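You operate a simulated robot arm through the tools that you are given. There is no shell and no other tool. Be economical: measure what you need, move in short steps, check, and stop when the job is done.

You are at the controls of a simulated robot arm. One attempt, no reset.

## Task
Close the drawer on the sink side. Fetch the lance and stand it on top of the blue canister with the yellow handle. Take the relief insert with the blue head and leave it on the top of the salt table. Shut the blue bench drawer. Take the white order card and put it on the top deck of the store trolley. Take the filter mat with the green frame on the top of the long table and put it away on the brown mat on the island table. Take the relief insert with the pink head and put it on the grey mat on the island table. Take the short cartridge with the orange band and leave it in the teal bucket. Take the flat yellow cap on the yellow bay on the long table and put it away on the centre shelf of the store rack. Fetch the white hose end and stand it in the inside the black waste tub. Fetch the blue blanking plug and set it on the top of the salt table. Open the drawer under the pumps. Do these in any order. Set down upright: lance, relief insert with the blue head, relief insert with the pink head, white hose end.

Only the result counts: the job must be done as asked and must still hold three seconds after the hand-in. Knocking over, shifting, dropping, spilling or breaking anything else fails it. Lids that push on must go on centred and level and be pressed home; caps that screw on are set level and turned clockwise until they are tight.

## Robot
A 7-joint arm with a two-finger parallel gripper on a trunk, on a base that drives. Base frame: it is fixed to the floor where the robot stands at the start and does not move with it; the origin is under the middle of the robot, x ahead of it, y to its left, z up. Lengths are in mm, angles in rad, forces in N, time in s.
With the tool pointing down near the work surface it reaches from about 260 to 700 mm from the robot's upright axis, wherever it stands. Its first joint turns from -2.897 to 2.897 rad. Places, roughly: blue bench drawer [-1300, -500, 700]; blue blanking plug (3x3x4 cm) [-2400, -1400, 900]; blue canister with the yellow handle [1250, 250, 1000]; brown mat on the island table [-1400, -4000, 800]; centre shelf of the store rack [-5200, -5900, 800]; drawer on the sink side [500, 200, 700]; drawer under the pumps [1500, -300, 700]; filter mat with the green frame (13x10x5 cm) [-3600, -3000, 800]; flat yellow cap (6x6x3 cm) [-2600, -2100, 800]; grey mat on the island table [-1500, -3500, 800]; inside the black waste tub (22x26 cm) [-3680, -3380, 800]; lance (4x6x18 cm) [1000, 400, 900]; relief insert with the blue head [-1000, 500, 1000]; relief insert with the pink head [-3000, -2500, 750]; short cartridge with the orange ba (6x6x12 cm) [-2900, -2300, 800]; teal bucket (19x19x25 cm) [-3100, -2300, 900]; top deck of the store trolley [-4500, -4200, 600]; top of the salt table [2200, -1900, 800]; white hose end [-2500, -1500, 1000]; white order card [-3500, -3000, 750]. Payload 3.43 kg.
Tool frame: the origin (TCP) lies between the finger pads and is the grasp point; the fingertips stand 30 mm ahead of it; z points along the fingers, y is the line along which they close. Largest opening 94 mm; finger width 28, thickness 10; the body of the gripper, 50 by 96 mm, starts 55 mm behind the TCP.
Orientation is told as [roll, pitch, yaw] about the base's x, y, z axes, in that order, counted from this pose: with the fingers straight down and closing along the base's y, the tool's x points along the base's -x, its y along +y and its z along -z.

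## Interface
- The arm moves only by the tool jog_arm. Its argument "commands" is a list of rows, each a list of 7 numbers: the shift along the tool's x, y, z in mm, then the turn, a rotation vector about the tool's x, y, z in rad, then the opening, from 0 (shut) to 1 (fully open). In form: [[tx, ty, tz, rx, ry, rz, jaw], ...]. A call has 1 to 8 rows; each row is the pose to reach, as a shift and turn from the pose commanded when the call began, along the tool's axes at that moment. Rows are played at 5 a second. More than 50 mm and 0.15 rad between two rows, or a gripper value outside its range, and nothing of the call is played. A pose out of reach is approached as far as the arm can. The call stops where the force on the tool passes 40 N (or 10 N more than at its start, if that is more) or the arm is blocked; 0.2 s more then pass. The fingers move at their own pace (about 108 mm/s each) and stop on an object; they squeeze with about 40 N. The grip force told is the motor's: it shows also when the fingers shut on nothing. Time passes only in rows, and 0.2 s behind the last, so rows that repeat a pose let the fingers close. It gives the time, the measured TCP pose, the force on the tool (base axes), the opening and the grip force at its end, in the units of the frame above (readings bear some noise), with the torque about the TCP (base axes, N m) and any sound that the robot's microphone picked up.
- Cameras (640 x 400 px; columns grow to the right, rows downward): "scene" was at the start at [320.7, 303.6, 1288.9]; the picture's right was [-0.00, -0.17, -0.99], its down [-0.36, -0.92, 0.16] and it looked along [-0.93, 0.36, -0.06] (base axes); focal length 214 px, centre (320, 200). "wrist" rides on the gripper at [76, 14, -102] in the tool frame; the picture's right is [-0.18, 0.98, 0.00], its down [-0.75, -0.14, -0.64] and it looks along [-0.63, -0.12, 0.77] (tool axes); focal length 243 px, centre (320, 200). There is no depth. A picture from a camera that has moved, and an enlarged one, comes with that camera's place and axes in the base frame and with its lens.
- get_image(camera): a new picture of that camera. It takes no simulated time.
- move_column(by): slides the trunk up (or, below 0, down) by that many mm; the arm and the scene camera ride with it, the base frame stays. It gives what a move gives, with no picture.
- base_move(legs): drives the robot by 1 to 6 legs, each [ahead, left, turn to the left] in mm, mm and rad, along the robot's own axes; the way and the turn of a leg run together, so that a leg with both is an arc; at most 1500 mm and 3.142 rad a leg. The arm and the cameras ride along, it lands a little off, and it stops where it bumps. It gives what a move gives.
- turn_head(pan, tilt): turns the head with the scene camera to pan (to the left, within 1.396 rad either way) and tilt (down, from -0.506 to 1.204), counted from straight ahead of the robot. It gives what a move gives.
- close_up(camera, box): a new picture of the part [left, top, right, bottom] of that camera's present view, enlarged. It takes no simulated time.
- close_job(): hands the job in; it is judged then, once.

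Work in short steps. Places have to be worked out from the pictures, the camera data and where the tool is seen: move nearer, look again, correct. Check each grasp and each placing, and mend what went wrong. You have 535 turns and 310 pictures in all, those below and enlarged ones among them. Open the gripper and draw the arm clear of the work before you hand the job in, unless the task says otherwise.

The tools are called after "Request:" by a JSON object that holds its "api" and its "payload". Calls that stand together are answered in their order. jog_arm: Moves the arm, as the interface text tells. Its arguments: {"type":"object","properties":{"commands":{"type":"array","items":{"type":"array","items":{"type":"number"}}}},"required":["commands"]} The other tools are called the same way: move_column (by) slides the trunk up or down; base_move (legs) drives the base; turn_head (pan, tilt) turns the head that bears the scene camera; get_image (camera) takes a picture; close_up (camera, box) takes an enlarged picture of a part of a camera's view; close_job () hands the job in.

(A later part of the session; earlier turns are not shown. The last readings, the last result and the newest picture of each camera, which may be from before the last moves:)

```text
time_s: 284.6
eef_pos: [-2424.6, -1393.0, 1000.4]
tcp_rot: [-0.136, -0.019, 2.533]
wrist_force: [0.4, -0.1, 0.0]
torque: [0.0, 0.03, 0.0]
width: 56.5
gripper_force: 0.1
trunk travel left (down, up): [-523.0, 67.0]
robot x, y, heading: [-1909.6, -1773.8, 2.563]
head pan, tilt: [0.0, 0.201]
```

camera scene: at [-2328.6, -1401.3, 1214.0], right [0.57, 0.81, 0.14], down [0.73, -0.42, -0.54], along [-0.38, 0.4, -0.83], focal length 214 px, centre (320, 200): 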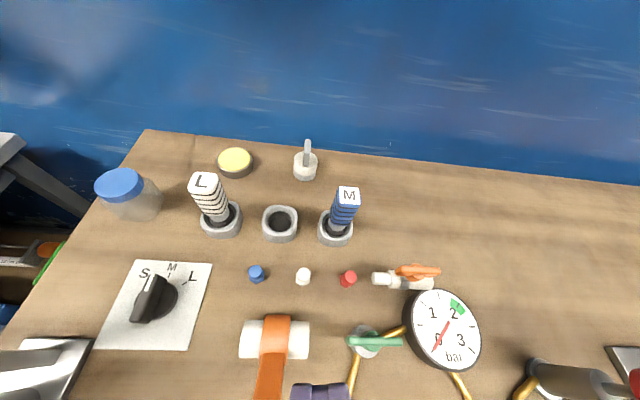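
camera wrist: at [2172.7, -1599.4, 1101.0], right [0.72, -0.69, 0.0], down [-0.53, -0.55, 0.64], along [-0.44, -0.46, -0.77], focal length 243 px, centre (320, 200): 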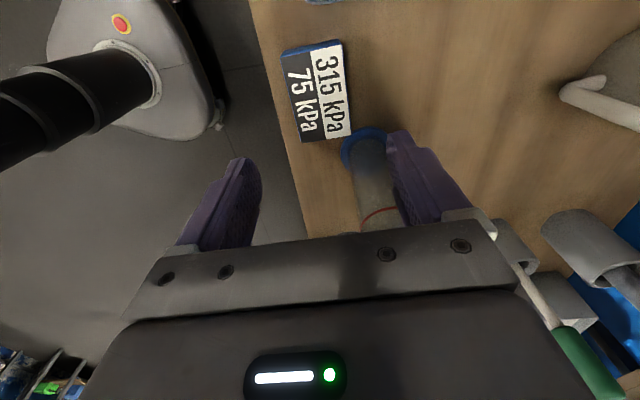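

Request:
{"api": "jog_arm", "payload": {"commands": [[0, 0, 0, -0.136, 0.019, 0, 0.6]]}}

Request:
{"api": "get_image", "payload": {"camera": "wrist"}}

Request:
{"api": "get_image", "payload": {"camera": "scene"}}

```text
time_s: 284.9
eef_pos: [-2423.8, -1390.9, 1000.7]
tcp_rot: [0.002, -0.003, 2.532]
wrist_force: [0.3, 0.2, 0.1]
torque: [-0.01, 0.04, 0.01]
width: 56.4
gripper_force: 0.1
trunk travel left (down, up): [-523.0, 67.0]
robot x, y, heading: [-1913.1, -1769.4, 2.562]
head pan, tilt: [0.0, 0.201]
```

```text
193 pictures are left
camera wrist: at [-2370.1, -1445.6, 1102.1], right [-0.71, -0.7, 0.0], down [-0.54, 0.55, 0.64], along [-0.45, 0.46, -0.77], focal length 243 px, centre (320, 200)
```

wrist: 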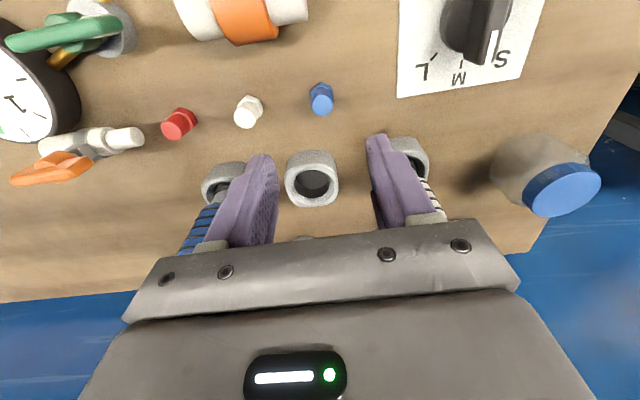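

```text
192 pictures are left
camera scene: at [-2500.3, -1338.4, 1037.9], right [0.57, 0.82, 0.0], down [0.8, -0.56, 0.2], along [0.16, -0.11, -0.98], focal length 214 px, centre (320, 200)
```

scene: 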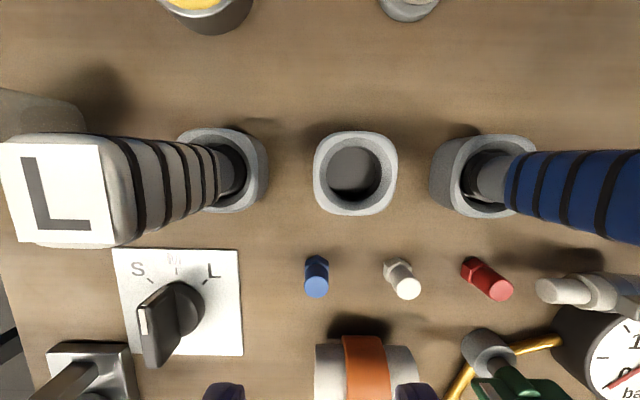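

The plug is ≈[-2428, -1392], 40 mm tall. I shift a few mm and go down partway with jaw 56 mm.

Request:
{"api": "jog_arm", "payload": {"commands": [[-3, 3, 30, 0, 0, 0, 0.6], [-3, 3, 60, 0, 0, 0, 0.6]]}}

Request:
{"api": "get_image", "payload": {"camera": "scene"}}

Request:
{"api": "get_image", "payload": {"camera": "wrist"}}

```text
time_s: 285.6
eef_pos: [-2416.7, -1394.8, 943.9]
tcp_rot: [0.0, -0.004, 2.532]
wrist_force: [-0.2, 0.9, -0.3]
torque: [0.0, 0.06, 0.01]
width: 56.3
gripper_force: 0.1
out of reach, approached as far as the arm can: row 2
trunk travel left (down, up): [-523.0, 67.0]
robot x, y, heading: [-1911.4, -1773.8, 2.56]
head pan, tilt: [0.0, 0.201]
```

```text
191 pictures are left
camera scene: at [-2493.8, -1342.7, 981.6], right [0.57, 0.82, 0.0], down [0.8, -0.56, 0.2], along [0.16, -0.11, -0.98], focal length 214 px, centre (320, 200)
```

scene: 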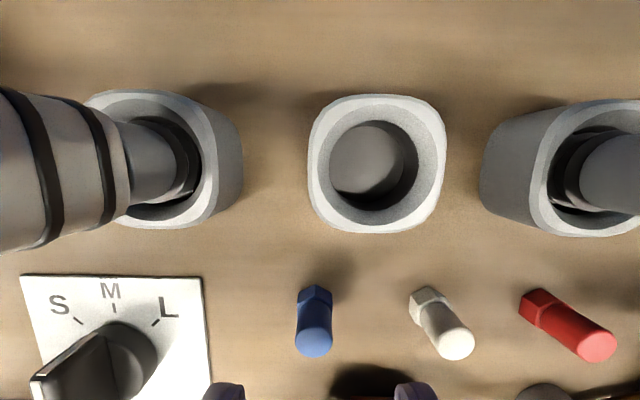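

```text
190 pictures are left
camera wrist: at [-2363.6, -1450.1, 1045.4], right [-0.71, -0.7, 0.0], down [-0.54, 0.55, 0.64], along [-0.45, 0.46, -0.76], focal length 243 px, centre (320, 200)
```

wrist: 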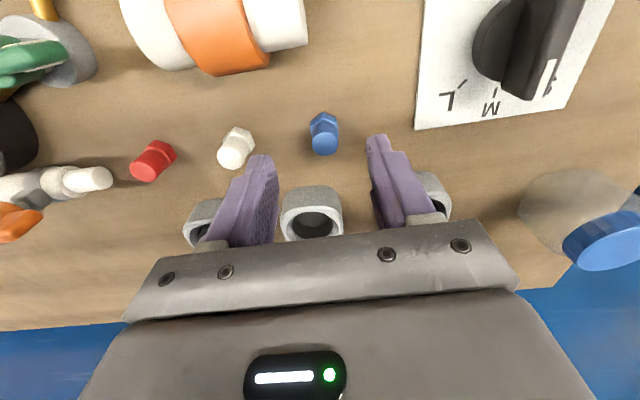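

Comparing both views, the bench is at z≈850 here and the plug top at 890, plug ≈[-2420, -1397] — right below me. I lower by the column 58 mm and close.

Request:
{"api": "move_column", "payload": {"by": -58}}

Request:
{"api": "get_image", "payload": {"camera": "wrist"}}

```text
time_s: 286.6
eef_pos: [-2417.3, -1395.0, 890.1]
tcp_rot: [-0.002, -0.007, 2.533]
wrist_force: [9.0, -6.1, 16.6]
torque: [-0.44, -0.38, -0.04]
width: 56.5
gripper_force: 0.1
trunk travel left (down, up): [-465.0, 125.0]
robot x, y, heading: [-1910.6, -1773.9, 2.562]
head pan, tilt: [0.0, 0.201]
stopped: the force on the tool passed its limit at 42 N (the readings are from after the stop); the commanded pose is now the measured one
```

```text
189 pictures are left
camera wrist: at [-2363.3, -1450.6, 991.5], right [-0.71, -0.7, 0.0], down [-0.53, 0.54, 0.65], along [-0.45, 0.46, -0.76], focal length 243 px, centre (320, 200)
```

wrist: 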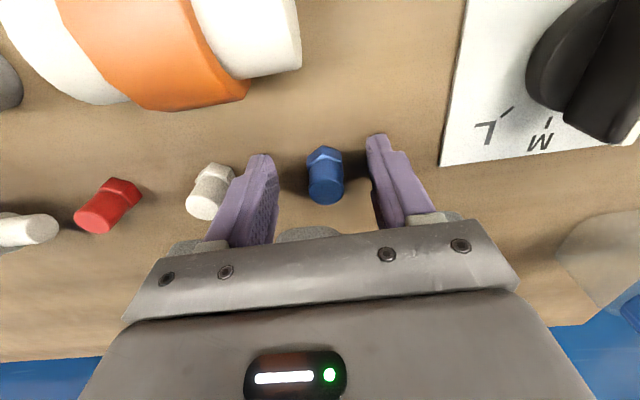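

Fingertips reached the bench (z≈860). The plug is between them; I rise 4 mm and close.

Request:
{"api": "jog_arm", "payload": {"commands": [[0, 0, -4, 0, 0, 0, 0.6], [0, 0, -4, 0, 0, 0, 0.4], [0, 0, -4, 0, 0, 0, 0.2], [0, 0, -4, 0, 0, 0, 0.1], [0, 0, -4, 0, 0, 0, 0.1]]}}

Request:
{"api": "get_image", "payload": {"camera": "wrist"}}

```text
time_s: 287.8
eef_pos: [-2418.9, -1394.8, 892.2]
tcp_rot: [0.0, -0.008, 2.533]
wrist_force: [0.2, 0.7, 0.8]
torque: [-0.01, -0.05, 0.02]
width: 20.9
gripper_force: 40.0
trunk travel left (down, up): [-465.0, 125.0]
robot x, y, heading: [-1909.5, -1774.4, 2.561]
head pan, tilt: [0.0, 0.201]
```

```text
188 pictures are left
camera wrist: at [-2365.3, -1449.1, 994.1], right [-0.71, -0.7, 0.0], down [-0.53, 0.54, 0.65], along [-0.45, 0.46, -0.76], focal length 243 px, centre (320, 200)
```

wrist: 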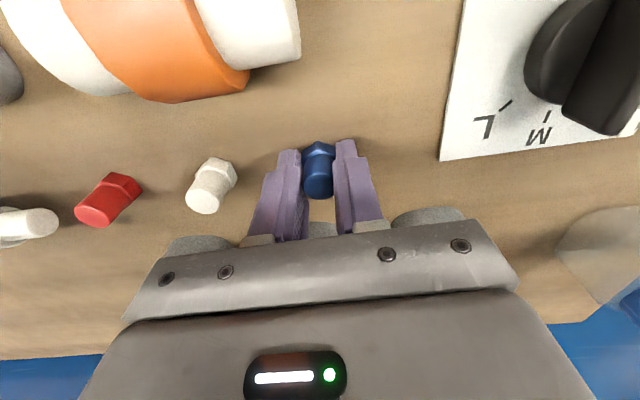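

Gripped. I lift clear and drive back toward the salt table.

Request:
{"api": "jog_arm", "payload": {"commands": [[0, 0, -40, 0, 0, 0, 0.1], [0, 0, -85, 0, 0, 0, 0.1], [0, 0, -130, 0, 0, 0, 0.1], [0, 0, -170, 0, 0, 0, 0.1]]}}

Request:
{"api": "get_image", "payload": {"camera": "wrist"}}

```text
time_s: 288.8
eef_pos: [-2417.2, -1394.4, 1062.5]
tcp_rot: [0.001, -0.004, 2.531]
wrist_force: [1.1, -0.9, 0.5]
torque: [0.03, -0.02, 0.01]
width: 20.8
gripper_force: 40.1
trunk travel left (down, up): [-465.0, 125.0]
robot x, y, heading: [-1910.4, -1773.5, 2.557]
head pan, tilt: [0.0, 0.201]
```

```text
187 pictures are left
camera wrist: at [-2363.0, -1449.8, 1164.4], right [-0.71, -0.7, 0.0], down [-0.53, 0.54, 0.65], along [-0.45, 0.46, -0.76], focal length 243 px, centre (320, 200)
```

wrist: 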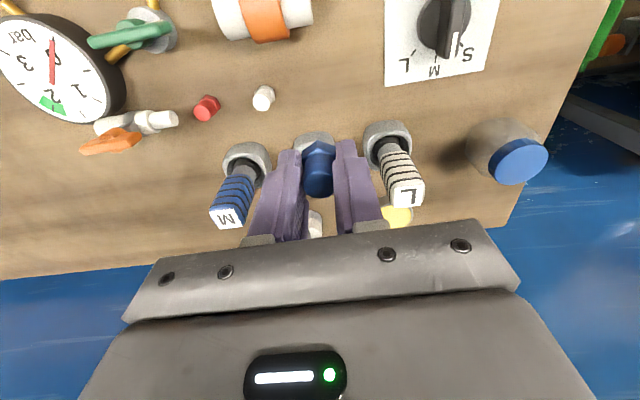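

Held firmly. I back off, turn to the salt-table heading (−0.59), and strafe diagonally across the room.

Request:
{"api": "base_move", "payload": {"legs": [[-420, 0, 0], [0, 0, -3.14], [652, 805, 0], [652, 805, 0], [600, 780, 0]]}}

Request:
{"api": "get_image", "payload": {"camera": "wrist"}}

```text
time_s: 313.3
eef_pos: [1827.8, -1447.8, 1062.2]
tcp_rot: [0.002, -0.004, -0.616]
wrist_force: [0.2, -0.2, 0.0]
torque: [0.0, 0.0, 0.0]
width: 19.5
gripper_force: 39.7
trunk travel left (down, up): [-465.0, 125.0]
robot x, y, heading: [1319.0, -1064.9, -0.588]
head pan, tilt: [0.0, 0.201]
```

```text
186 pictures are left
camera wrist: at [1772.6, -1390.3, 1163.7], right [0.72, 0.7, 0.0], down [0.53, -0.55, 0.65], along [0.45, -0.46, -0.76], focal length 243 px, centre (320, 200)
```

wrist: 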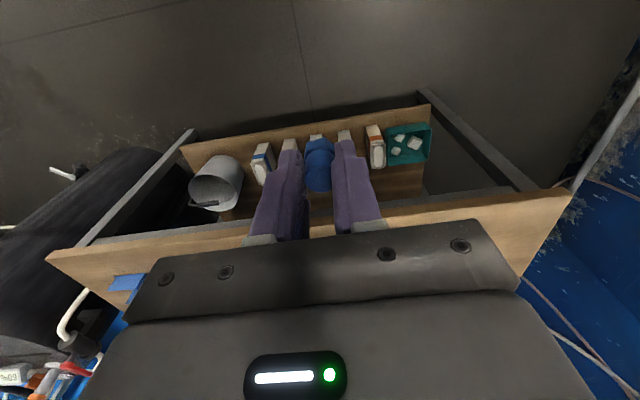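

I move the base 330 ahead and 70 left so the plug hangs over the chosen spot, then check.

Request:
{"api": "base_move", "payload": {"legs": [[330, 70, 0]]}}

Request:
{"api": "get_image", "payload": {"camera": "wrist"}}

Request:
{"api": "get_image", "payload": {"camera": "scene"}}

```text
time_s: 315.5
eef_pos: [2143.3, -1572.2, 1062.4]
tcp_rot: [0.0, -0.006, -0.613]
wrist_force: [-0.2, 0.5, -1.2]
torque: [-0.02, 0.02, 0.01]
width: 19.6
gripper_force: 40.0
trunk travel left (down, up): [-465.0, 125.0]
robot x, y, heading: [1634.9, -1189.5, -0.586]
head pan, tilt: [0.0, 0.201]
```

```text
185 pictures are left
camera wrist: at [2087.3, -1514.7, 1163.4], right [0.72, 0.7, 0.0], down [0.53, -0.55, 0.65], along [0.45, -0.46, -0.76], focal length 243 px, centre (320, 200)
```

wrist: 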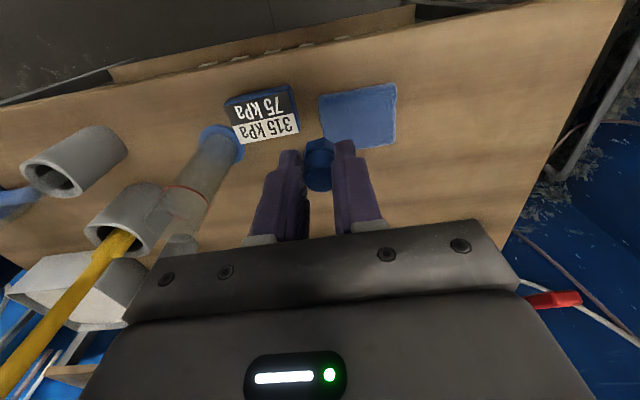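

```text
184 pictures are left
camera scene: at [2216.0, -1623.4, 1099.8], right [-0.57, -0.82, 0.0], down [-0.8, 0.56, 0.19], along [-0.16, 0.11, -0.98], focal length 214 px, centre (320, 200)
```

scene: 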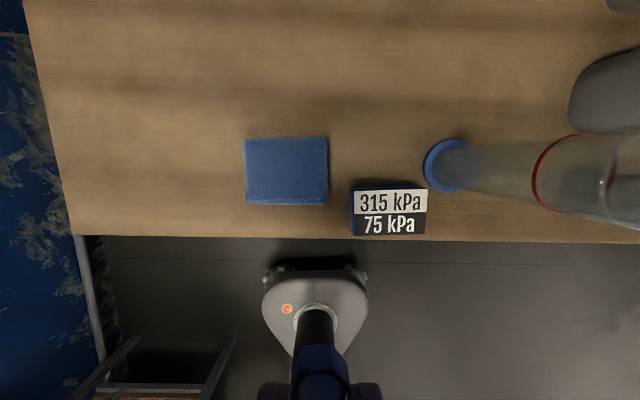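

The sponge is bigger than thought; the area left of it is clear. I move the base 175 left and 45 ahead for the plug.

Request:
{"api": "base_move", "payload": {"legs": [[45, 175, 0]]}}

Request:
{"api": "move_column", "payload": {"by": -210}}

Request:
{"api": "get_image", "payload": {"camera": "wrist"}}

```text
time_s: 317.0
eef_pos: [2276.9, -1449.1, 1061.3]
tcp_rot: [-0.002, -0.005, -0.611]
wrist_force: [0.4, 0.4, 0.5]
torque: [-0.03, 0.03, -0.01]
width: 19.8
gripper_force: 39.8
trunk travel left (down, up): [-465.0, 125.0]
robot x, y, heading: [1768.4, -1074.0, -0.584]
head pan, tilt: [0.0, 0.201]
```

```text
time_s: 319.2
eef_pos: [2276.0, -1450.1, 852.7]
tcp_rot: [0.0, -0.007, -0.61]
wrist_force: [0.2, 0.0, 0.1]
torque: [-0.01, 0.0, -0.01]
width: 19.5
gripper_force: 39.7
trunk travel left (down, up): [-255.0, 335.0]
robot x, y, heading: [1769.3, -1072.2, -0.583]
head pan, tilt: [0.0, 0.201]
```

```text
183 pictures are left
camera wrist: at [2220.7, -1393.3, 954.0], right [0.71, 0.7, 0.0], down [0.53, -0.55, 0.65], along [0.45, -0.46, -0.76], focal length 243 px, centre (320, 200)
```

wrist: 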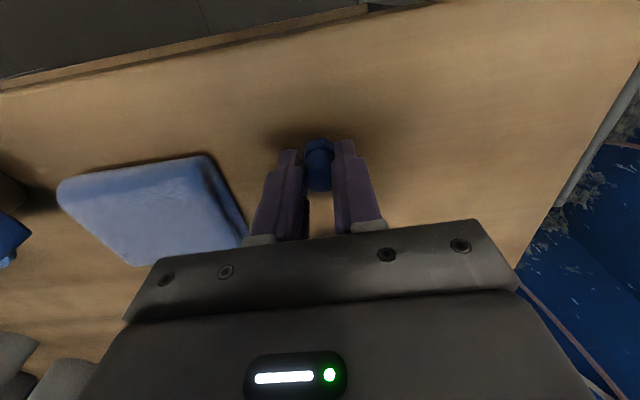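

Clear space. I creep down to contact.

Request:
{"api": "jog_arm", "payload": {"commands": [[0, 0, 10, 0, 0, 0, 0.1], [0, 0, 16, 0, 0, 0, 0.1], [0, 0, 20, 0, 0, 0, 0.1], [0, 0, 23, 0, 0, 0, 0.1], [0, 0, 26, 0, 0, 0, 0.1]]}}

```text
time_s: 320.1
eef_pos: [2276.7, -1451.0, 836.2]
tcp_rot: [-0.001, -0.014, -0.611]
wrist_force: [-7.5, 5.5, 22.0]
torque: [0.19, 0.21, 0.0]
width: 19.8
gripper_force: 39.4
trunk travel left (down, up): [-255.0, 335.0]
robot x, y, heading: [1772.3, -1074.6, -0.582]
head pan, tilt: [0.0, 0.201]
stopped in row 4: the force on the tool passed its limit at 53 N (the readings are from after the stop); the commanded pose is now the measured one
```

Contact. I ease up, open and rise, then check.

Request:
{"api": "jog_arm", "payload": {"commands": [[0, 0, -2, 0, 0, 0, 0.1], [0, 0, -2.5, 0, 0, 0, 0.3], [0, 0, -2.5, 0, 0, 0, 0.4], [0, 0, -2.5, 0, 0, 0, 0.4]]}}

Request:
{"api": "jog_arm", "payload": {"commands": [[0, 0, -40, 0, 0, 0, 0.4], [0, 0, -80, 0, 0, 0, 0.4], [0, 0, -120, 0, 0, 0, 0.4], [0, 0, -160, 0, 0, 0, 0.4]]}}

Request:
{"api": "get_image", "payload": {"camera": "wrist"}}

```text
time_s: 321.1
eef_pos: [2278.9, -1451.5, 836.9]
tcp_rot: [0.001, -0.012, -0.61]
wrist_force: [-0.1, 0.1, 0.0]
torque: [0.0, -0.06, -0.02]
width: 37.3
gripper_force: 0.0
trunk travel left (down, up): [-255.0, 335.0]
robot x, y, heading: [1772.1, -1069.6, -0.582]
head pan, tilt: [0.0, 0.201]
```

```text
time_s: 322.1
eef_pos: [2277.5, -1449.0, 995.7]
tcp_rot: [0.0, -0.011, -0.611]
wrist_force: [0.3, -0.5, -0.3]
torque: [0.05, 0.02, 0.03]
width: 37.6
gripper_force: 0.2
trunk travel left (down, up): [-255.0, 335.0]
robot x, y, heading: [1768.5, -1069.3, -0.583]
head pan, tilt: [0.0, 0.201]
```

```text
182 pictures are left
camera wrist: at [2220.8, -1392.2, 1097.2], right [0.71, 0.7, 0.0], down [0.53, -0.54, 0.65], along [0.46, -0.46, -0.76], focal length 243 px, centre (320, 200)
```

wrist: 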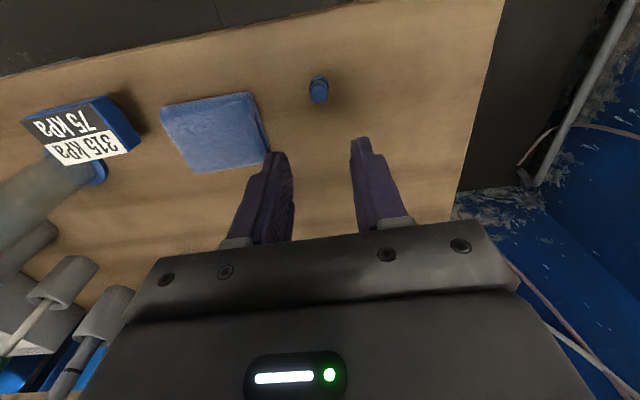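

The plug stands on the salt table. Now back to the fittings bench for the white hose end, reversing the same way.

Request:
{"api": "base_move", "payload": {"legs": [[-400, 0, 0], [-628, -870, 0], [-628, -870, 0], [-628, -870, 0], [0, 0, 3.14]]}}

Request:
{"api": "move_column", "payload": {"by": 150}}

```text
time_s: 324.7
eef_pos: [1950.5, -1234.1, 993.0]
tcp_rot: [-0.001, -0.009, -0.609]
wrist_force: [0.8, -0.2, -0.5]
torque: [-0.02, -0.04, 0.02]
width: 37.8
gripper_force: 0.2
trunk travel left (down, up): [-255.0, 335.0]
robot x, y, heading: [1441.6, -849.9, -0.576]
head pan, tilt: [0.0, 0.201]
stopped in leg 1: the robot was blocked; the commanded pose is now the measured one
```

```text
time_s: 326.4
eef_pos: [1947.3, -1231.0, 1144.8]
tcp_rot: [0.0, -0.009, -0.608]
wrist_force: [0.1, 0.8, 0.6]
torque: [0.01, 0.01, -0.02]
width: 37.6
gripper_force: 0.0
trunk travel left (down, up): [-405.0, 185.0]
robot x, y, heading: [1435.4, -848.7, -0.585]
head pan, tilt: [0.0, 0.201]
```

I bumped the end of the opened drawer sideways. I move off it, then go right before heading back.

Request:
{"api": "base_move", "payload": {"legs": [[90, 0, 0], [0, -450, 0]]}}

Request:
{"api": "turn_head", "payload": {"pan": -1.3, "tilt": 0.9}}

Request:
{"api": "get_image", "payload": {"camera": "scene"}}

```text
time_s: 329.8
eef_pos: [1782.0, -1646.9, 1145.4]
tcp_rot: [-0.002, -0.012, -0.607]
wrist_force: [-0.3, -0.5, -0.3]
torque: [0.01, -0.01, 0.0]
width: 37.7
gripper_force: 0.0
trunk travel left (down, up): [-405.0, 185.0]
robot x, y, heading: [1276.7, -1269.6, -0.58]
head pan, tilt: [0.0, 0.201]
```

```text
time_s: 331.3
eef_pos: [1781.9, -1645.5, 1144.4]
tcp_rot: [-0.002, -0.012, -0.608]
wrist_force: [0.3, 0.3, 0.1]
torque: [-0.01, -0.02, -0.01]
width: 37.4
gripper_force: 0.0
trunk travel left (down, up): [-405.0, 185.0]
robot x, y, heading: [1273.6, -1267.3, -0.585]
head pan, tilt: [-1.3, 0.901]
```

```text
181 pictures are left
camera scene: at [1763.1, -1722.2, 1256.3], right [-0.16, -0.21, 0.96], down [-0.08, 0.98, 0.2], along [-0.98, -0.04, -0.18], focal length 214 px, centre (320, 200)
```

scene: 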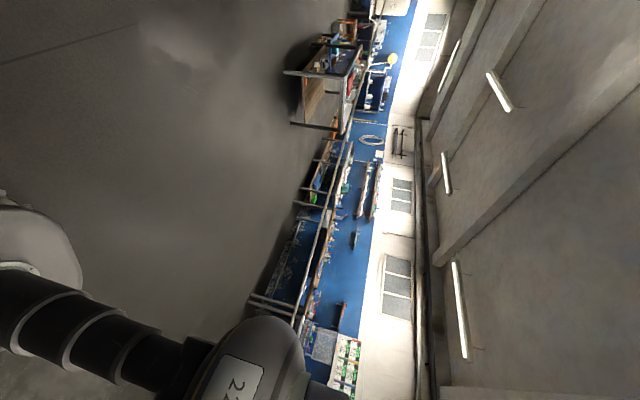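

Request:
{"api": "turn_head", "payload": {"pan": 1.0, "tilt": 0.8}}

Request:
{"api": "get_image", "payload": {"camera": "scene"}}

```text
time_s: 333.4
eef_pos: [1782.6, -1645.9, 1145.7]
tcp_rot: [-0.001, -0.012, -0.609]
wrist_force: [0.3, 0.5, 0.1]
torque: [0.01, 0.05, 0.0]
width: 38.0
gripper_force: 0.1
trunk travel left (down, up): [-405.0, 185.0]
robot x, y, heading: [1274.8, -1267.9, -0.582]
head pan, tilt: [1.0, 0.799]
```

```text
180 pictures are left
camera scene: at [1850.3, -1611.5, 1233.0], right [-0.3, -0.45, -0.84], down [-0.92, -0.09, 0.38], along [-0.25, 0.89, -0.39], focal length 214 px, centre (320, 200)
```

scene: 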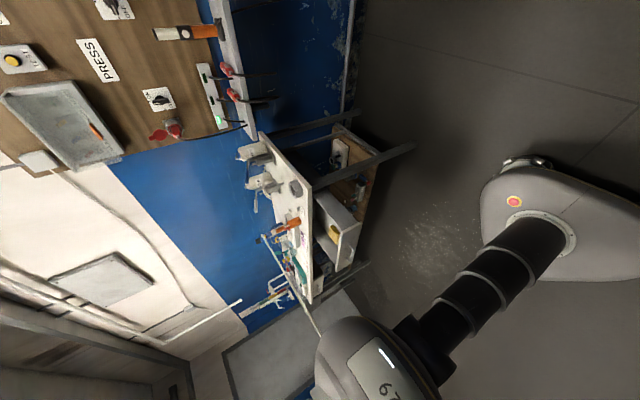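

Request:
{"api": "close_up", "payload": {"camera": "scene", "box": [230, 110, 420, 310]}}

```text
2.00 times, centred on (325, 210) of scene
camera zoom: at [1850.3, -1611.5, 1233.0], right [-0.3, -0.45, -0.84], down [-0.92, -0.09, 0.38], along [-0.25, 0.89, -0.39], focal length 429 px, centre (310, 180)
```

zoom: 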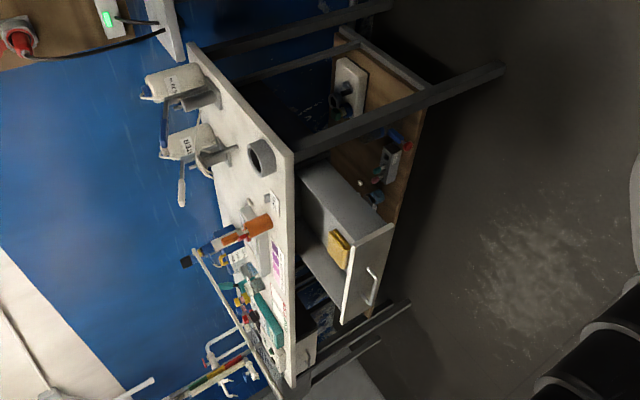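

The drawer is still well open. I continue to the fittings bench.

Request:
{"api": "base_move", "payload": {"legs": [[-660, -724, 0], [-660, -724, 0], [-660, -724, 0], [0, 0, 3.14]]}}

Request:
{"api": "turn_head", "payload": {"pan": 0, "tilt": 0.2}}

```text
time_s: 355.2
eef_pos: [-2070.5, -1588.5, 1145.0]
tcp_rot: [-0.002, -0.014, 2.524]
wrist_force: [0.6, 0.1, -1.0]
torque: [0.0, -0.01, -0.02]
width: 37.7
gripper_force: 0.1
trunk travel left (down, up): [-405.0, 185.0]
robot x, y, heading: [-1571.1, -1966.2, 2.55]
head pan, tilt: [1.0, 0.799]
```

```text
time_s: 356.4
eef_pos: [-2071.6, -1587.1, 1145.1]
tcp_rot: [-0.002, -0.013, 2.524]
wrist_force: [-0.4, -0.2, 0.2]
torque: [0.01, 0.01, -0.04]
width: 37.6
gripper_force: 0.2
trunk travel left (down, up): [-405.0, 185.0]
robot x, y, heading: [-1561.3, -1970.9, 2.552]
head pan, tilt: [0.0, 0.201]
```

I move the base in front of the hose end and bring the hand over it with a slight forward pitch.

Request:
{"api": "base_move", "payload": {"legs": [[0, 104, 0], [390, 0, 0]]}}

Request:
{"api": "jog_arm", "payload": {"commands": [[-30, 0, 0, 0, -0.1, 0, 0.8], [-60, 0, 0, 0, -0.2, 0, 0.8], [-70, 0, 20, 0, -0.27, 0, 0.8]]}}

Request:
{"api": "get_image", "payload": {"camera": "scene"}}

Request:
{"api": "get_image", "payload": {"camera": "wrist"}}

```text
time_s: 359.7
eef_pos: [-2457.5, -1467.2, 1144.8]
tcp_rot: [-0.001, -0.009, 2.534]
wrist_force: [-0.7, 0.5, 0.2]
torque: [0.0, -0.01, -0.02]
width: 37.4
gripper_force: 0.0
trunk travel left (down, up): [-405.0, 185.0]
robot x, y, heading: [-1948.4, -1843.2, 2.559]
head pan, tilt: [0.0, 0.201]
```

```text
time_s: 360.5
eef_pos: [-2515.9, -1425.5, 1126.3]
tcp_rot: [0.001, -0.281, 2.531]
wrist_force: [0.8, 0.9, -0.2]
torque: [-0.03, 0.0, 0.04]
width: 75.2
gripper_force: 0.0
trunk travel left (down, up): [-405.0, 185.0]
robot x, y, heading: [-1947.5, -1842.5, 2.563]
head pan, tilt: [0.0, 0.201]
```

```text
178 pictures are left
camera scene: at [-2582.0, -1380.7, 1187.9], right [0.57, 0.82, 0.0], down [0.82, -0.57, -0.08], along [-0.07, 0.05, -1.0], focal length 214 px, centre (320, 200)
```

scene: 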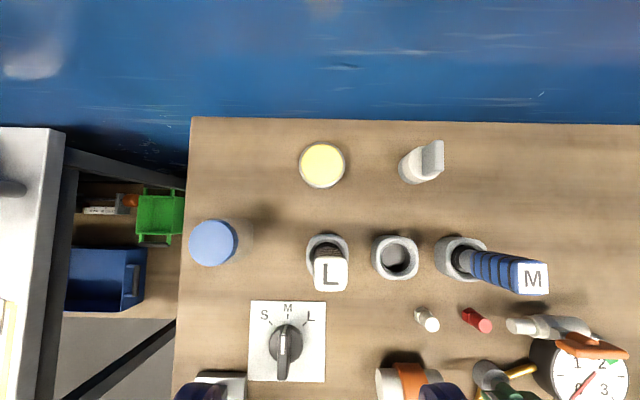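

```text
177 pictures are left
camera wrist: at [-2442.4, -1494.5, 1202.9], right [-0.71, -0.71, 0.05], down [-0.37, 0.43, 0.83], along [-0.61, 0.57, -0.56], focal length 243 px, centre (320, 200)
```

wrist: 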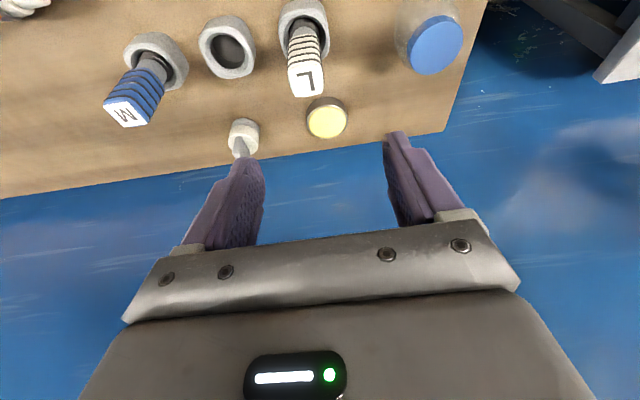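

The hose end's top is at [-2533, -1402, 983] by both cameras. I align and go down along the tool, jaw 56 mm.

Request:
{"api": "jog_arm", "payload": {"commands": [[10, -5, 20, 0, 0, 0, 0.65], [20, -9, 40, 0, 0, 0, 0.65], [20, -9, 85, 0, 0, 0, 0.65], [20, -9, 125, 0, 0, 0, 0.65]]}}

Request:
{"api": "get_image", "payload": {"camera": "wrist"}}

```text
time_s: 361.5
eef_pos: [-2523.2, -1411.8, 1001.2]
tcp_rot: [0.001, -0.28, 2.534]
wrist_force: [1.2, 0.9, -0.5]
torque: [0.02, 0.0, -0.03]
width: 61.0
gripper_force: 0.1
trunk travel left (down, up): [-405.0, 185.0]
robot x, y, heading: [-1945.6, -1843.3, 2.56]
head pan, tilt: [0.0, 0.201]
```

```text
176 pictures are left
camera wrist: at [-2449.5, -1480.2, 1077.2], right [-0.71, -0.71, 0.05], down [-0.37, 0.43, 0.83], along [-0.6, 0.57, -0.56], focal length 243 px, centre (320, 200)
```

wrist: 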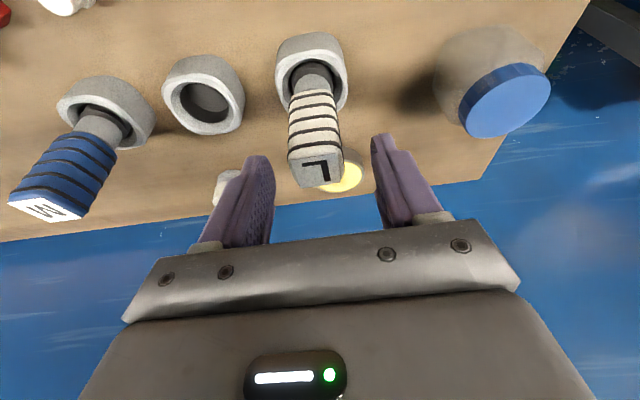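

It is centred between the fingers. I go on 43 mm and close.

Request:
{"api": "jog_arm", "payload": {"commands": [[0, 0, 22, 0, 0, 0, 0.65], [0, 0, 43, 0, 0, 0, 0.65], [0, 0, 43, 0, 0, 0, 0.4], [0, 0, 43, 0, 0, 0, 0.25], [0, 0, 43, 0, 0, 0, 0.2], [0, 0, 43, 0, 0, 0, 0.2]]}}

Request:
{"api": "get_image", "payload": {"camera": "wrist"}}

```text
time_s: 362.9
eef_pos: [-2533.3, -1404.4, 958.7]
tcp_rot: [-0.002, -0.282, 2.533]
wrist_force: [0.1, 1.1, -0.5]
torque: [0.08, -0.03, -0.01]
width: 35.6
gripper_force: 40.4
trunk travel left (down, up): [-405.0, 185.0]
robot x, y, heading: [-1949.7, -1843.6, 2.563]
head pan, tilt: [0.0, 0.201]
```

```text
175 pictures are left
camera wrist: at [-2459.3, -1473.5, 1035.6], right [-0.71, -0.71, 0.05], down [-0.37, 0.43, 0.83], along [-0.6, 0.57, -0.56], focal length 243 px, centre (320, 200)
```

wrist: 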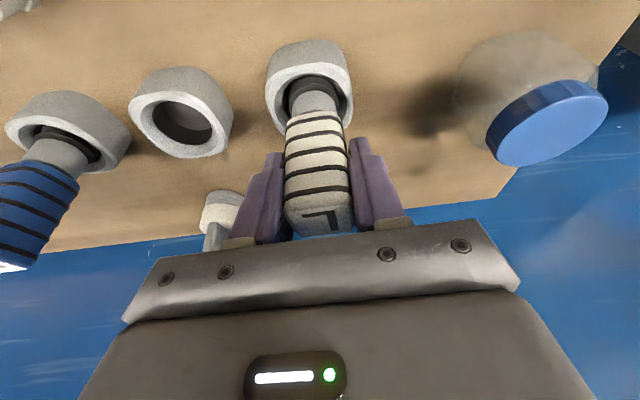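

Gripped. I lift vertically with the column to draw it out of its socket.

Request:
{"api": "move_column", "payload": {"by": 150}}

Request:
{"api": "get_image", "payload": {"camera": "wrist"}}

```text
time_s: 364.6
eef_pos: [-2533.1, -1404.8, 1108.9]
tcp_rot: [0.001, -0.28, 2.534]
wrist_force: [0.7, 0.3, -0.5]
torque: [0.01, -0.01, -0.04]
width: 35.5
gripper_force: 40.1
trunk travel left (down, up): [-555.0, 35.0]
robot x, y, heading: [-1952.5, -1844.4, 2.563]
head pan, tilt: [0.0, 0.201]
```

```text
174 pictures are left
camera wrist: at [-2459.5, -1473.6, 1185.4], right [-0.71, -0.71, 0.05], down [-0.37, 0.43, 0.83], along [-0.6, 0.56, -0.56], focal length 243 px, centre (320, 200)
```

wrist: 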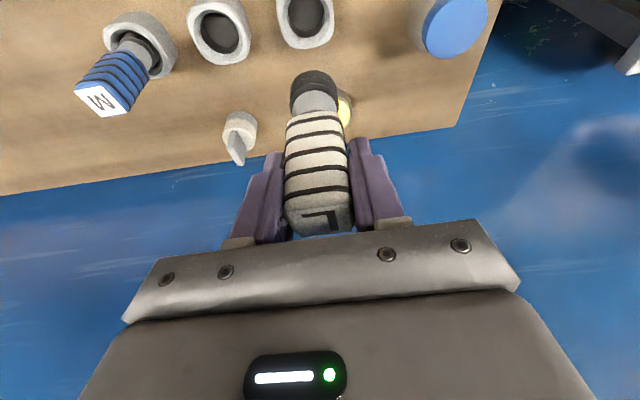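

The hose end is free. I back off and strafe left along the benches toward the black waste tub (~2.2 m).

Request:
{"api": "base_move", "payload": {"legs": [[-320, 0, 0], [0, 1120, 0], [0, 1100, 0]]}}

Request:
{"api": "turn_head", "payload": {"pan": 0, "tilt": -0.5}}

Request:
{"api": "get_image", "payload": {"camera": "scene"}}

```text
time_s: 368.2
eef_pos: [-2338.1, -1685.0, 1109.9]
tcp_rot: [-0.019, -0.283, 2.532]
wrist_force: [5.2, 7.0, -2.4]
torque: [0.31, -0.17, -0.04]
width: 36.0
gripper_force: 39.9
trunk travel left (down, up): [-555.0, 35.0]
robot x, y, heading: [-1766.3, -2134.2, 2.558]
head pan, tilt: [0.0, 0.201]
stopped in leg 2: the force on the tool passed its limit at 57 N (the readings are from after the stop); the commanded pose is now the measured one
```

```text
time_s: 369.2
eef_pos: [-2338.2, -1684.6, 1108.6]
tcp_rot: [-0.017, -0.282, 2.534]
wrist_force: [10.0, 13.3, -1.1]
torque: [0.6, -0.39, 0.0]
width: 36.0
gripper_force: 39.9
trunk travel left (down, up): [-555.0, 35.0]
robot x, y, heading: [-1762.7, -2141.5, 2.558]
head pan, tilt: [0.0, -0.499]
```

```text
173 pictures are left
camera scene: at [-2444.2, -1613.5, 1212.6], right [0.58, 0.82, 0.02], down [0.59, -0.4, -0.7], along [-0.57, 0.42, -0.71], focal length 214 px, centre (320, 200)
```

scene: 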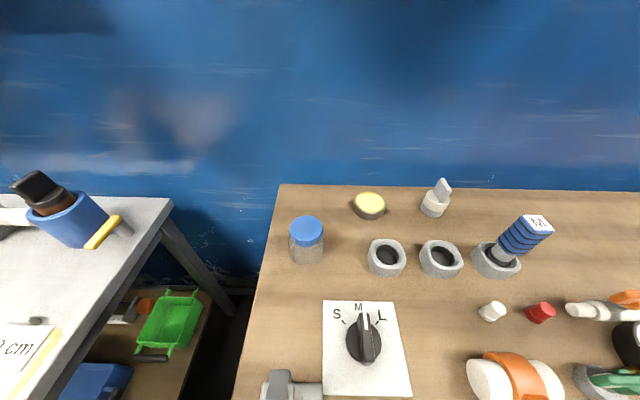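

I hit the tall press at the bench's left with the load. I go back right at once and look at it.

Request:
{"api": "base_move", "payload": {"legs": [[0, -120, 0]]}}

Request:
{"api": "turn_head", "payload": {"pan": 0.6, "tilt": 0.3}}

Request:
{"api": "get_image", "payload": {"camera": "scene"}}

Request:
{"api": "get_image", "payload": {"camera": "wrist"}}

```text
time_s: 370.5
eef_pos: [-2271.7, -1584.9, 1109.9]
tcp_rot: [-0.019, -0.283, 2.533]
wrist_force: [0.1, -0.4, -1.1]
torque: [-0.05, 0.04, 0.05]
width: 35.7
gripper_force: 39.6
trunk travel left (down, up): [-555.0, 35.0]
robot x, y, heading: [-1695.5, -2037.9, 2.554]
head pan, tilt: [0.0, -0.499]
```

```text
time_s: 371.6
eef_pos: [-2273.1, -1585.8, 1109.7]
tcp_rot: [-0.019, -0.282, 2.532]
wrist_force: [0.2, -0.6, -0.9]
torque: [-0.02, -0.02, 0.0]
width: 36.0
gripper_force: 40.2
trunk travel left (down, up): [-555.0, 35.0]
robot x, y, heading: [-1694.6, -2037.8, 2.554]
head pan, tilt: [0.6, 0.3]
```

```text
172 pictures are left
camera scene: at [-2358.1, -1592.8, 1183.2], right [0.35, 0.77, -0.53], down [0.9, -0.43, -0.03], along [-0.25, -0.46, -0.85], focal length 214 px, centre (320, 200)
```

scene: 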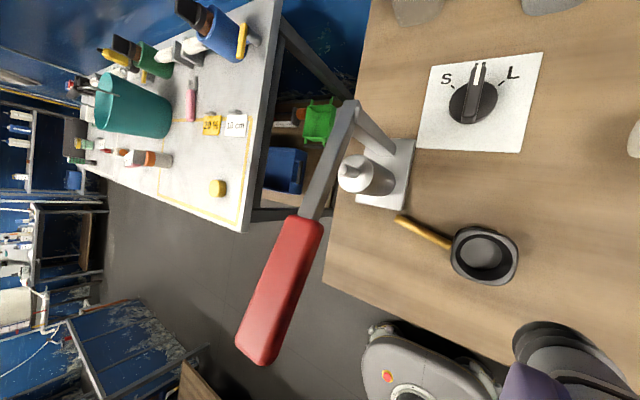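

```text
171 pictures are left
camera wrist: at [-2199.7, -1656.9, 1185.8], right [-0.71, -0.7, 0.03], down [-0.37, 0.42, 0.83], along [-0.6, 0.58, -0.56], focal length 243 px, centre (320, 200)
```

wrist: 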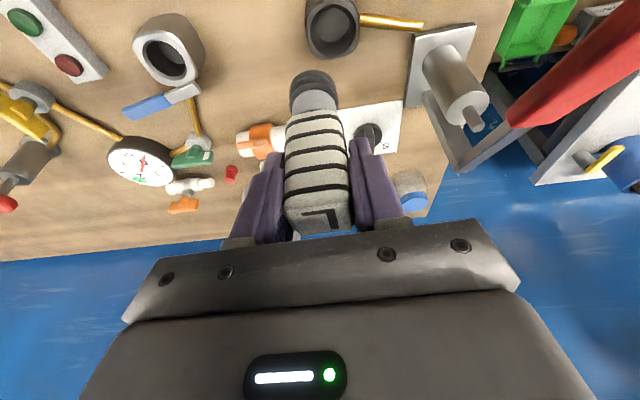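

The press stands where it was (positions agree within measuring error). I back off further so the load clears its lever, then strafe left.

Request:
{"api": "base_move", "payload": {"legs": [[-370, 0, 0], [0, 1120, 0]]}}

Request:
{"api": "turn_head", "payload": {"pan": 0.5, "tilt": -0.5}}

Request:
{"api": "get_image", "payload": {"camera": "scene"}}

```text
time_s: 379.3
eef_pos: [-2583.3, -2723.2, 1109.8]
tcp_rot: [-0.019, -0.283, 2.529]
wrist_force: [-0.6, -0.2, -1.8]
torque: [-0.02, -0.01, 0.01]
width: 36.0
gripper_force: 40.1
trunk travel left (down, up): [-555.0, 35.0]
robot x, y, heading: [-2011.5, -3174.7, 2.555]
head pan, tilt: [0.6, 0.3]
```

```text
time_s: 380.4
eef_pos: [-2584.0, -2720.5, 1110.9]
tcp_rot: [-0.019, -0.283, 2.53]
wrist_force: [-0.2, -0.5, -0.6]
torque: [-0.04, -0.02, 0.0]
width: 35.9
gripper_force: 39.9
trunk travel left (down, up): [-555.0, 35.0]
robot x, y, heading: [-2009.8, -3181.2, 2.556]
head pan, tilt: [0.499, -0.499]
```

```text
170 pictures are left
camera scene: at [-2706.3, -2678.2, 1219.8], right [0.4, 0.8, -0.44], down [0.47, -0.6, -0.65], along [-0.79, 0.06, -0.61], focal length 214 px, centre (320, 200)
```

scene: 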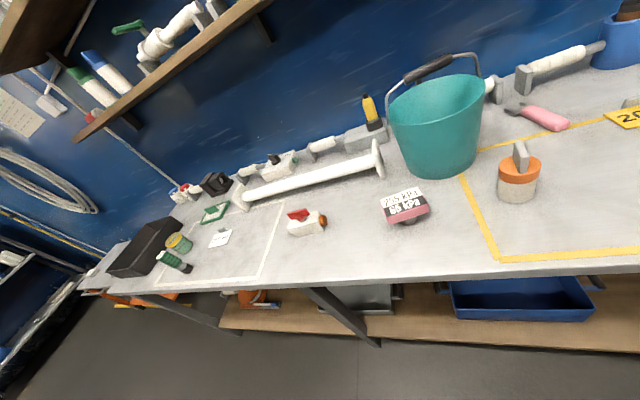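

I see the whole long table: teal bucket, pink insert, orange-band cartridge, green-framed mat, white card and the black tub at the left end. I go on to the tub.

Request:
{"api": "base_move", "payload": {"legs": [[0, 1180, 0], [300, 0, 0]]}}

Request:
{"api": "turn_head", "payload": {"pan": 0, "tilt": -0.3}}

Request:
{"api": "get_image", "payload": {"camera": "scene"}}

```text
time_s: 388.0
eef_pos: [-3475.2, -3535.1, 1109.1]
tcp_rot: [-0.019, -0.282, 2.535]
wrist_force: [-0.3, 0.7, -1.4]
torque: [0.0, 0.0, -0.01]
width: 35.8
gripper_force: 39.7
trunk travel left (down, up): [-555.0, 35.0]
robot x, y, heading: [-2900.3, -3983.2, 2.563]
head pan, tilt: [0.499, -0.499]
```

```text
time_s: 388.9
eef_pos: [-3475.2, -3535.4, 1109.4]
tcp_rot: [-0.019, -0.283, 2.537]
wrist_force: [-0.9, 0.0, -1.3]
torque: [-0.01, -0.01, -0.01]
width: 35.8
gripper_force: 39.2
trunk travel left (down, up): [-555.0, 35.0]
robot x, y, heading: [-2894.0, -3983.7, 2.559]
head pan, tilt: [0.0, -0.3]
```

```text
169 pictures are left
camera scene: at [-3572.9, -3469.2, 1197.4], right [0.57, 0.82, 0.02], down [0.69, -0.47, -0.55], along [-0.44, 0.33, -0.83], focal length 214 px, centre (320, 200)
```

scene: 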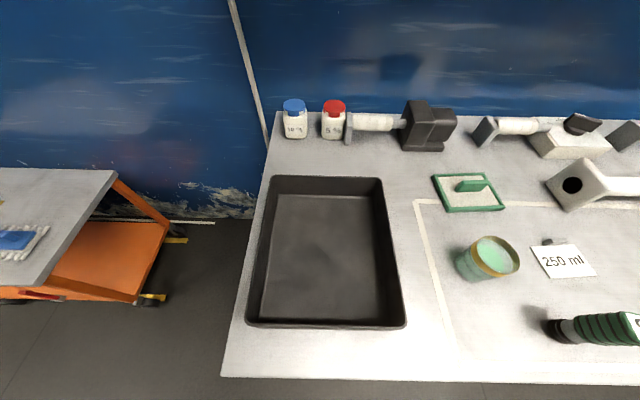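

The tub is a shallow black tray centred ≈[-3671, -3381]. I drive 248 mm ahead (20 right) to bring the hose end over it and lower.

Request:
{"api": "base_move", "payload": {"legs": [[248, -20, 0]]}}

Request:
{"api": "move_column", "payload": {"by": -110}}

Request:
{"api": "get_image", "payload": {"camera": "wrist"}}

Request:
{"api": "get_image", "payload": {"camera": "scene"}}

```text
time_s: 390.7
eef_pos: [-3670.7, -3381.0, 1107.8]
tcp_rot: [-0.019, -0.282, 2.534]
wrist_force: [-0.3, 0.1, -1.8]
torque: [0.02, -0.01, -0.01]
width: 35.9
gripper_force: 39.6
trunk travel left (down, up): [-555.0, 35.0]
robot x, y, heading: [-3090.0, -3833.5, 2.563]
head pan, tilt: [0.0, -0.3]
```

```text
time_s: 392.1
eef_pos: [-3669.6, -3381.4, 1000.6]
tcp_rot: [-0.019, -0.285, 2.535]
wrist_force: [0.6, -0.9, -1.4]
torque: [0.0, 0.02, 0.0]
width: 35.8
gripper_force: 40.2
trunk travel left (down, up): [-445.0, 145.0]
robot x, y, heading: [-3094.4, -3830.5, 2.563]
head pan, tilt: [0.0, -0.3]
```

```text
168 pictures are left
camera wrist: at [-3596.0, -3453.5, 1076.1], right [-0.71, -0.7, 0.03], down [-0.37, 0.42, 0.83], along [-0.6, 0.58, -0.56], focal length 243 px, centre (320, 200)
```

wrist: 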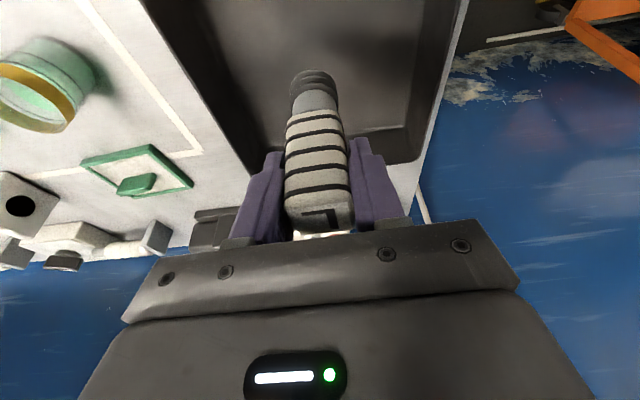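

```text
167 pictures are left
camera scene: at [-3766.6, -3317.4, 1087.8], right [0.57, 0.82, 0.02], down [0.69, -0.47, -0.55], along [-0.44, 0.33, -0.83], focal length 214 px, centre (320, 200)
```

scene: 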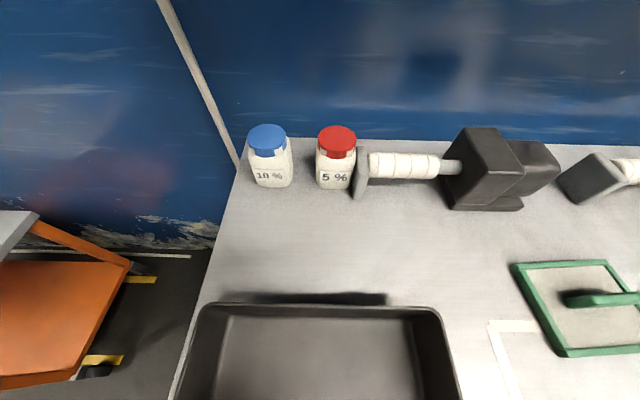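

The hose end hangs above the tray's interior. I lower 35 mm, correct the small roll, then creep to contact.

Request:
{"api": "move_column", "payload": {"by": -35}}

Request:
{"api": "jog_arm", "payload": {"commands": [[1, 0, 3, -0.019, 0, 0, 0.2], [2, 0, 7, -0.019, 0, 0, 0.2], [3, 0, 11, -0.019, 0, 0, 0.2], [4, 0, 15, -0.019, 0, 0, 0.2], [5, 0, 19, -0.019, 0, 0, 0.2]]}}

```text
time_s: 392.9
eef_pos: [-3669.8, -3381.8, 964.1]
tcp_rot: [-0.021, -0.285, 2.533]
wrist_force: [-0.4, 0.0, -1.1]
torque: [0.02, -0.01, 0.01]
width: 35.8
gripper_force: 40.1
trunk travel left (down, up): [-410.0, 180.0]
robot x, y, heading: [-3091.2, -3832.7, 2.56]
head pan, tilt: [0.0, -0.3]
```

```text
time_s: 394.1
eef_pos: [-3669.0, -3382.5, 944.9]
tcp_rot: [-0.001, -0.283, 2.533]
wrist_force: [-0.7, -0.9, -1.1]
torque: [0.01, -0.03, 0.02]
width: 35.7
gripper_force: 39.7
trunk travel left (down, up): [-410.0, 180.0]
robot x, y, heading: [-3094.4, -3830.0, 2.565]
head pan, tilt: [0.0, -0.3]
```

Request:
{"api": "jog_arm", "payload": {"commands": [[1, 0, 4, 0, 0, 0, 0.2], [2, 0, 8, 0, 0, 0, 0.2], [3, 0, 12, 0, 0, 0, 0.2], [5, 0, 16, 0, 0, 0, 0.2], [6, 0, 20, 0, 0, 0, 0.2], [7, 0, 24, 0, 0, 0, 0.2]]}}

```text
time_s: 395.5
eef_pos: [-3668.1, -3384.2, 920.8]
tcp_rot: [0.0, -0.285, 2.535]
wrist_force: [0.3, 0.3, -1.2]
torque: [-0.05, 0.04, 0.0]
width: 35.7
gripper_force: 39.7
trunk travel left (down, up): [-410.0, 180.0]
robot x, y, heading: [-3092.2, -3835.4, 2.56]
head pan, tilt: [0.0, -0.3]
```

Request:
{"api": "jog_arm", "payload": {"commands": [[1, 0, 4, 0, 0, 0, 0.2], [2, 0, 8, 0, 0, 0, 0.2], [3, 0, 12, 0, 0, 0, 0.2], [5, 0, 16, 0, 0, 0, 0.2], [6, 0, 20, 0, 0, 0, 0.2], [7, 0, 24, 0, 0, 0, 0.2]]}}

```text
time_s: 396.9
eef_pos: [-3665.0, -3387.6, 909.7]
tcp_rot: [0.0, -0.283, 2.535]
wrist_force: [0.0, 0.0, -1.4]
torque: [0.01, -0.01, 0.02]
width: 35.7
gripper_force: 40.4
out of reach, approached as far as the arm can: row 2, 3, 4, 5, 6
trunk travel left (down, up): [-410.0, 180.0]
robot x, y, heading: [-3093.5, -3836.2, 2.557]
head pan, tilt: [0.0, -0.3]
```

The arm's reach ends here; I lower by the column instead in small steps.

Request:
{"api": "move_column", "payload": {"by": -10}}

Request:
{"api": "get_image", "payload": {"camera": "wrist"}}

```text
time_s: 397.5
eef_pos: [-3664.4, -3388.1, 898.1]
tcp_rot: [-0.001, -0.283, 2.534]
wrist_force: [-0.6, 0.6, -1.6]
torque: [-0.03, -0.01, -0.04]
width: 35.7
gripper_force: 39.6
trunk travel left (down, up): [-400.0, 190.0]
robot x, y, heading: [-3091.7, -3836.9, 2.562]
head pan, tilt: [0.0, -0.3]
```

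```text
166 pictures are left
camera wrist: at [-3590.6, -3456.4, 975.6], right [-0.71, -0.71, 0.05], down [-0.37, 0.43, 0.83], along [-0.61, 0.56, -0.56], focal length 243 px, centre (320, 200)
```

wrist: 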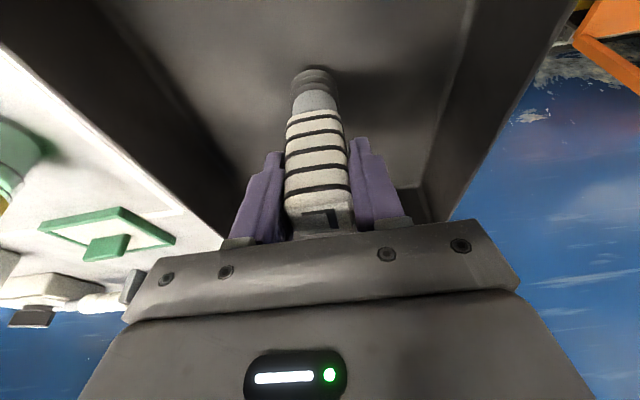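

Request:
{"api": "move_column", "payload": {"by": -6}}

Request:
{"api": "move_column", "payload": {"by": -6}}

```text
time_s: 398.0
eef_pos: [-3667.1, -3386.5, 894.1]
tcp_rot: [-0.001, -0.287, 2.533]
wrist_force: [-0.1, 1.0, 12.4]
torque: [-0.08, -0.09, -0.02]
width: 35.7
gripper_force: 39.7
trunk travel left (down, up): [-394.0, 196.0]
robot x, y, heading: [-3093.6, -3836.5, 2.561]
head pan, tilt: [0.0, -0.3]
```

```text
time_s: 398.6
eef_pos: [-3666.2, -3387.6, 891.8]
tcp_rot: [-0.001, -0.292, 2.534]
wrist_force: [-4.4, 2.9, 37.4]
torque: [0.07, 0.13, -0.02]
width: 36.4
gripper_force: 40.5
trunk travel left (down, up): [-388.0, 202.0]
robot x, y, heading: [-3093.9, -3834.7, 2.563]
head pan, tilt: [0.0, -0.3]
```

Seated (centred reaction). I relieve 6 mm and open.

Request:
{"api": "move_column", "payload": {"by": 6}}

Request:
{"api": "jog_arm", "payload": {"commands": [[0, 0, 0, 0, 0, 0, 0.42], [0, 0, 0, 0, 0, 0, 0.5], [0, 0, 0, 0, 0, 0, 0.6], [0, 0, 0, 0, 0, 0, 0.65]]}}

Request:
{"api": "get_image", "payload": {"camera": "wrist"}}

```text
time_s: 399.1
eef_pos: [-3663.1, -3388.6, 890.6]
tcp_rot: [0.0, -0.278, 2.535]
wrist_force: [-0.2, 1.3, 12.4]
torque: [0.12, 0.25, -0.02]
width: 35.8
gripper_force: 40.5
trunk travel left (down, up): [-394.0, 196.0]
robot x, y, heading: [-3093.5, -3838.1, 2.564]
head pan, tilt: [0.0, -0.3]
```

```text
time_s: 400.1
eef_pos: [-3663.6, -3387.7, 892.8]
tcp_rot: [0.0, -0.282, 2.534]
wrist_force: [0.0, 0.2, -0.3]
torque: [-0.02, -0.03, -0.02]
width: 61.2
gripper_force: 0.1
trunk travel left (down, up): [-394.0, 196.0]
robot x, y, heading: [-3091.7, -3834.4, 2.565]
head pan, tilt: [0.0, -0.3]
```

```text
165 pictures are left
camera wrist: at [-3590.6, -3456.4, 969.5], right [-0.71, -0.71, 0.05], down [-0.37, 0.43, 0.83], along [-0.61, 0.56, -0.56], focal length 243 px, centre (320, 200)
```

wrist: 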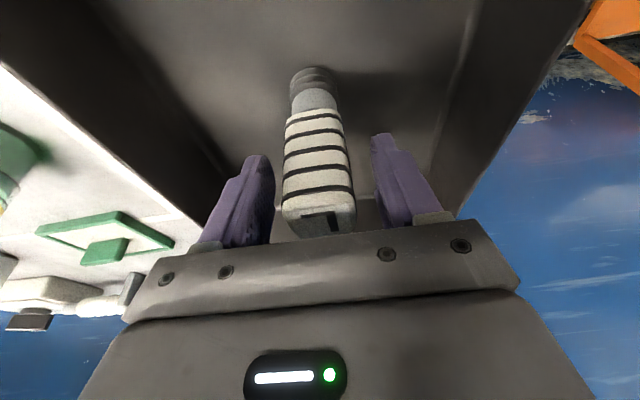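

It stands. I retreat along the tool axis and look at the tray and its neighbours.

Request:
{"api": "jog_arm", "payload": {"commands": [[0, 0, -40, 0, 0, 0, 0.65], [0, 0, -85, 0, 0, 0, 0.65], [0, 0, -130, 0, 0, 0, 0.65], [0, 0, -175, 0, 0, 0, 0.65]]}}

Request:
{"api": "base_move", "payload": {"legs": [[-200, -100, 0]]}}

Request:
{"api": "get_image", "payload": {"camera": "scene"}}

```text
time_s: 401.1
eef_pos: [-3624.5, -3412.5, 1060.3]
tcp_rot: [0.001, -0.284, 2.536]
wrist_force: [0.0, 1.1, 0.2]
torque: [-0.02, 0.0, 0.01]
width: 61.2
gripper_force: 0.1
trunk travel left (down, up): [-394.0, 196.0]
robot x, y, heading: [-3091.5, -3834.0, 2.561]
head pan, tilt: [0.0, -0.3]
```

```text
time_s: 402.9
eef_pos: [-3402.6, -3439.7, 1059.8]
tcp_rot: [0.002, -0.284, 2.537]
wrist_force: [0.8, 0.4, 0.6]
torque: [0.01, 0.02, -0.02]
width: 60.8
gripper_force: 0.1
trunk travel left (down, up): [-394.0, 196.0]
robot x, y, heading: [-2868.6, -3860.5, 2.562]
head pan, tilt: [0.0, -0.3]
```

```text
164 pictures are left
camera scene: at [-3499.1, -3374.0, 1148.5], right [0.57, 0.82, 0.0], down [0.69, -0.47, -0.55], along [-0.45, 0.31, -0.83], focal length 214 px, centre (320, 200)
```

scene: 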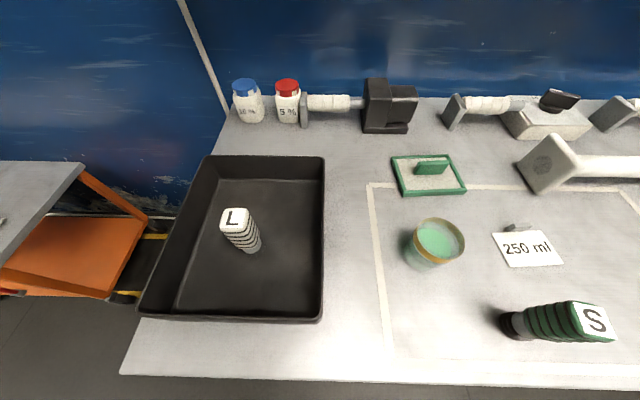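

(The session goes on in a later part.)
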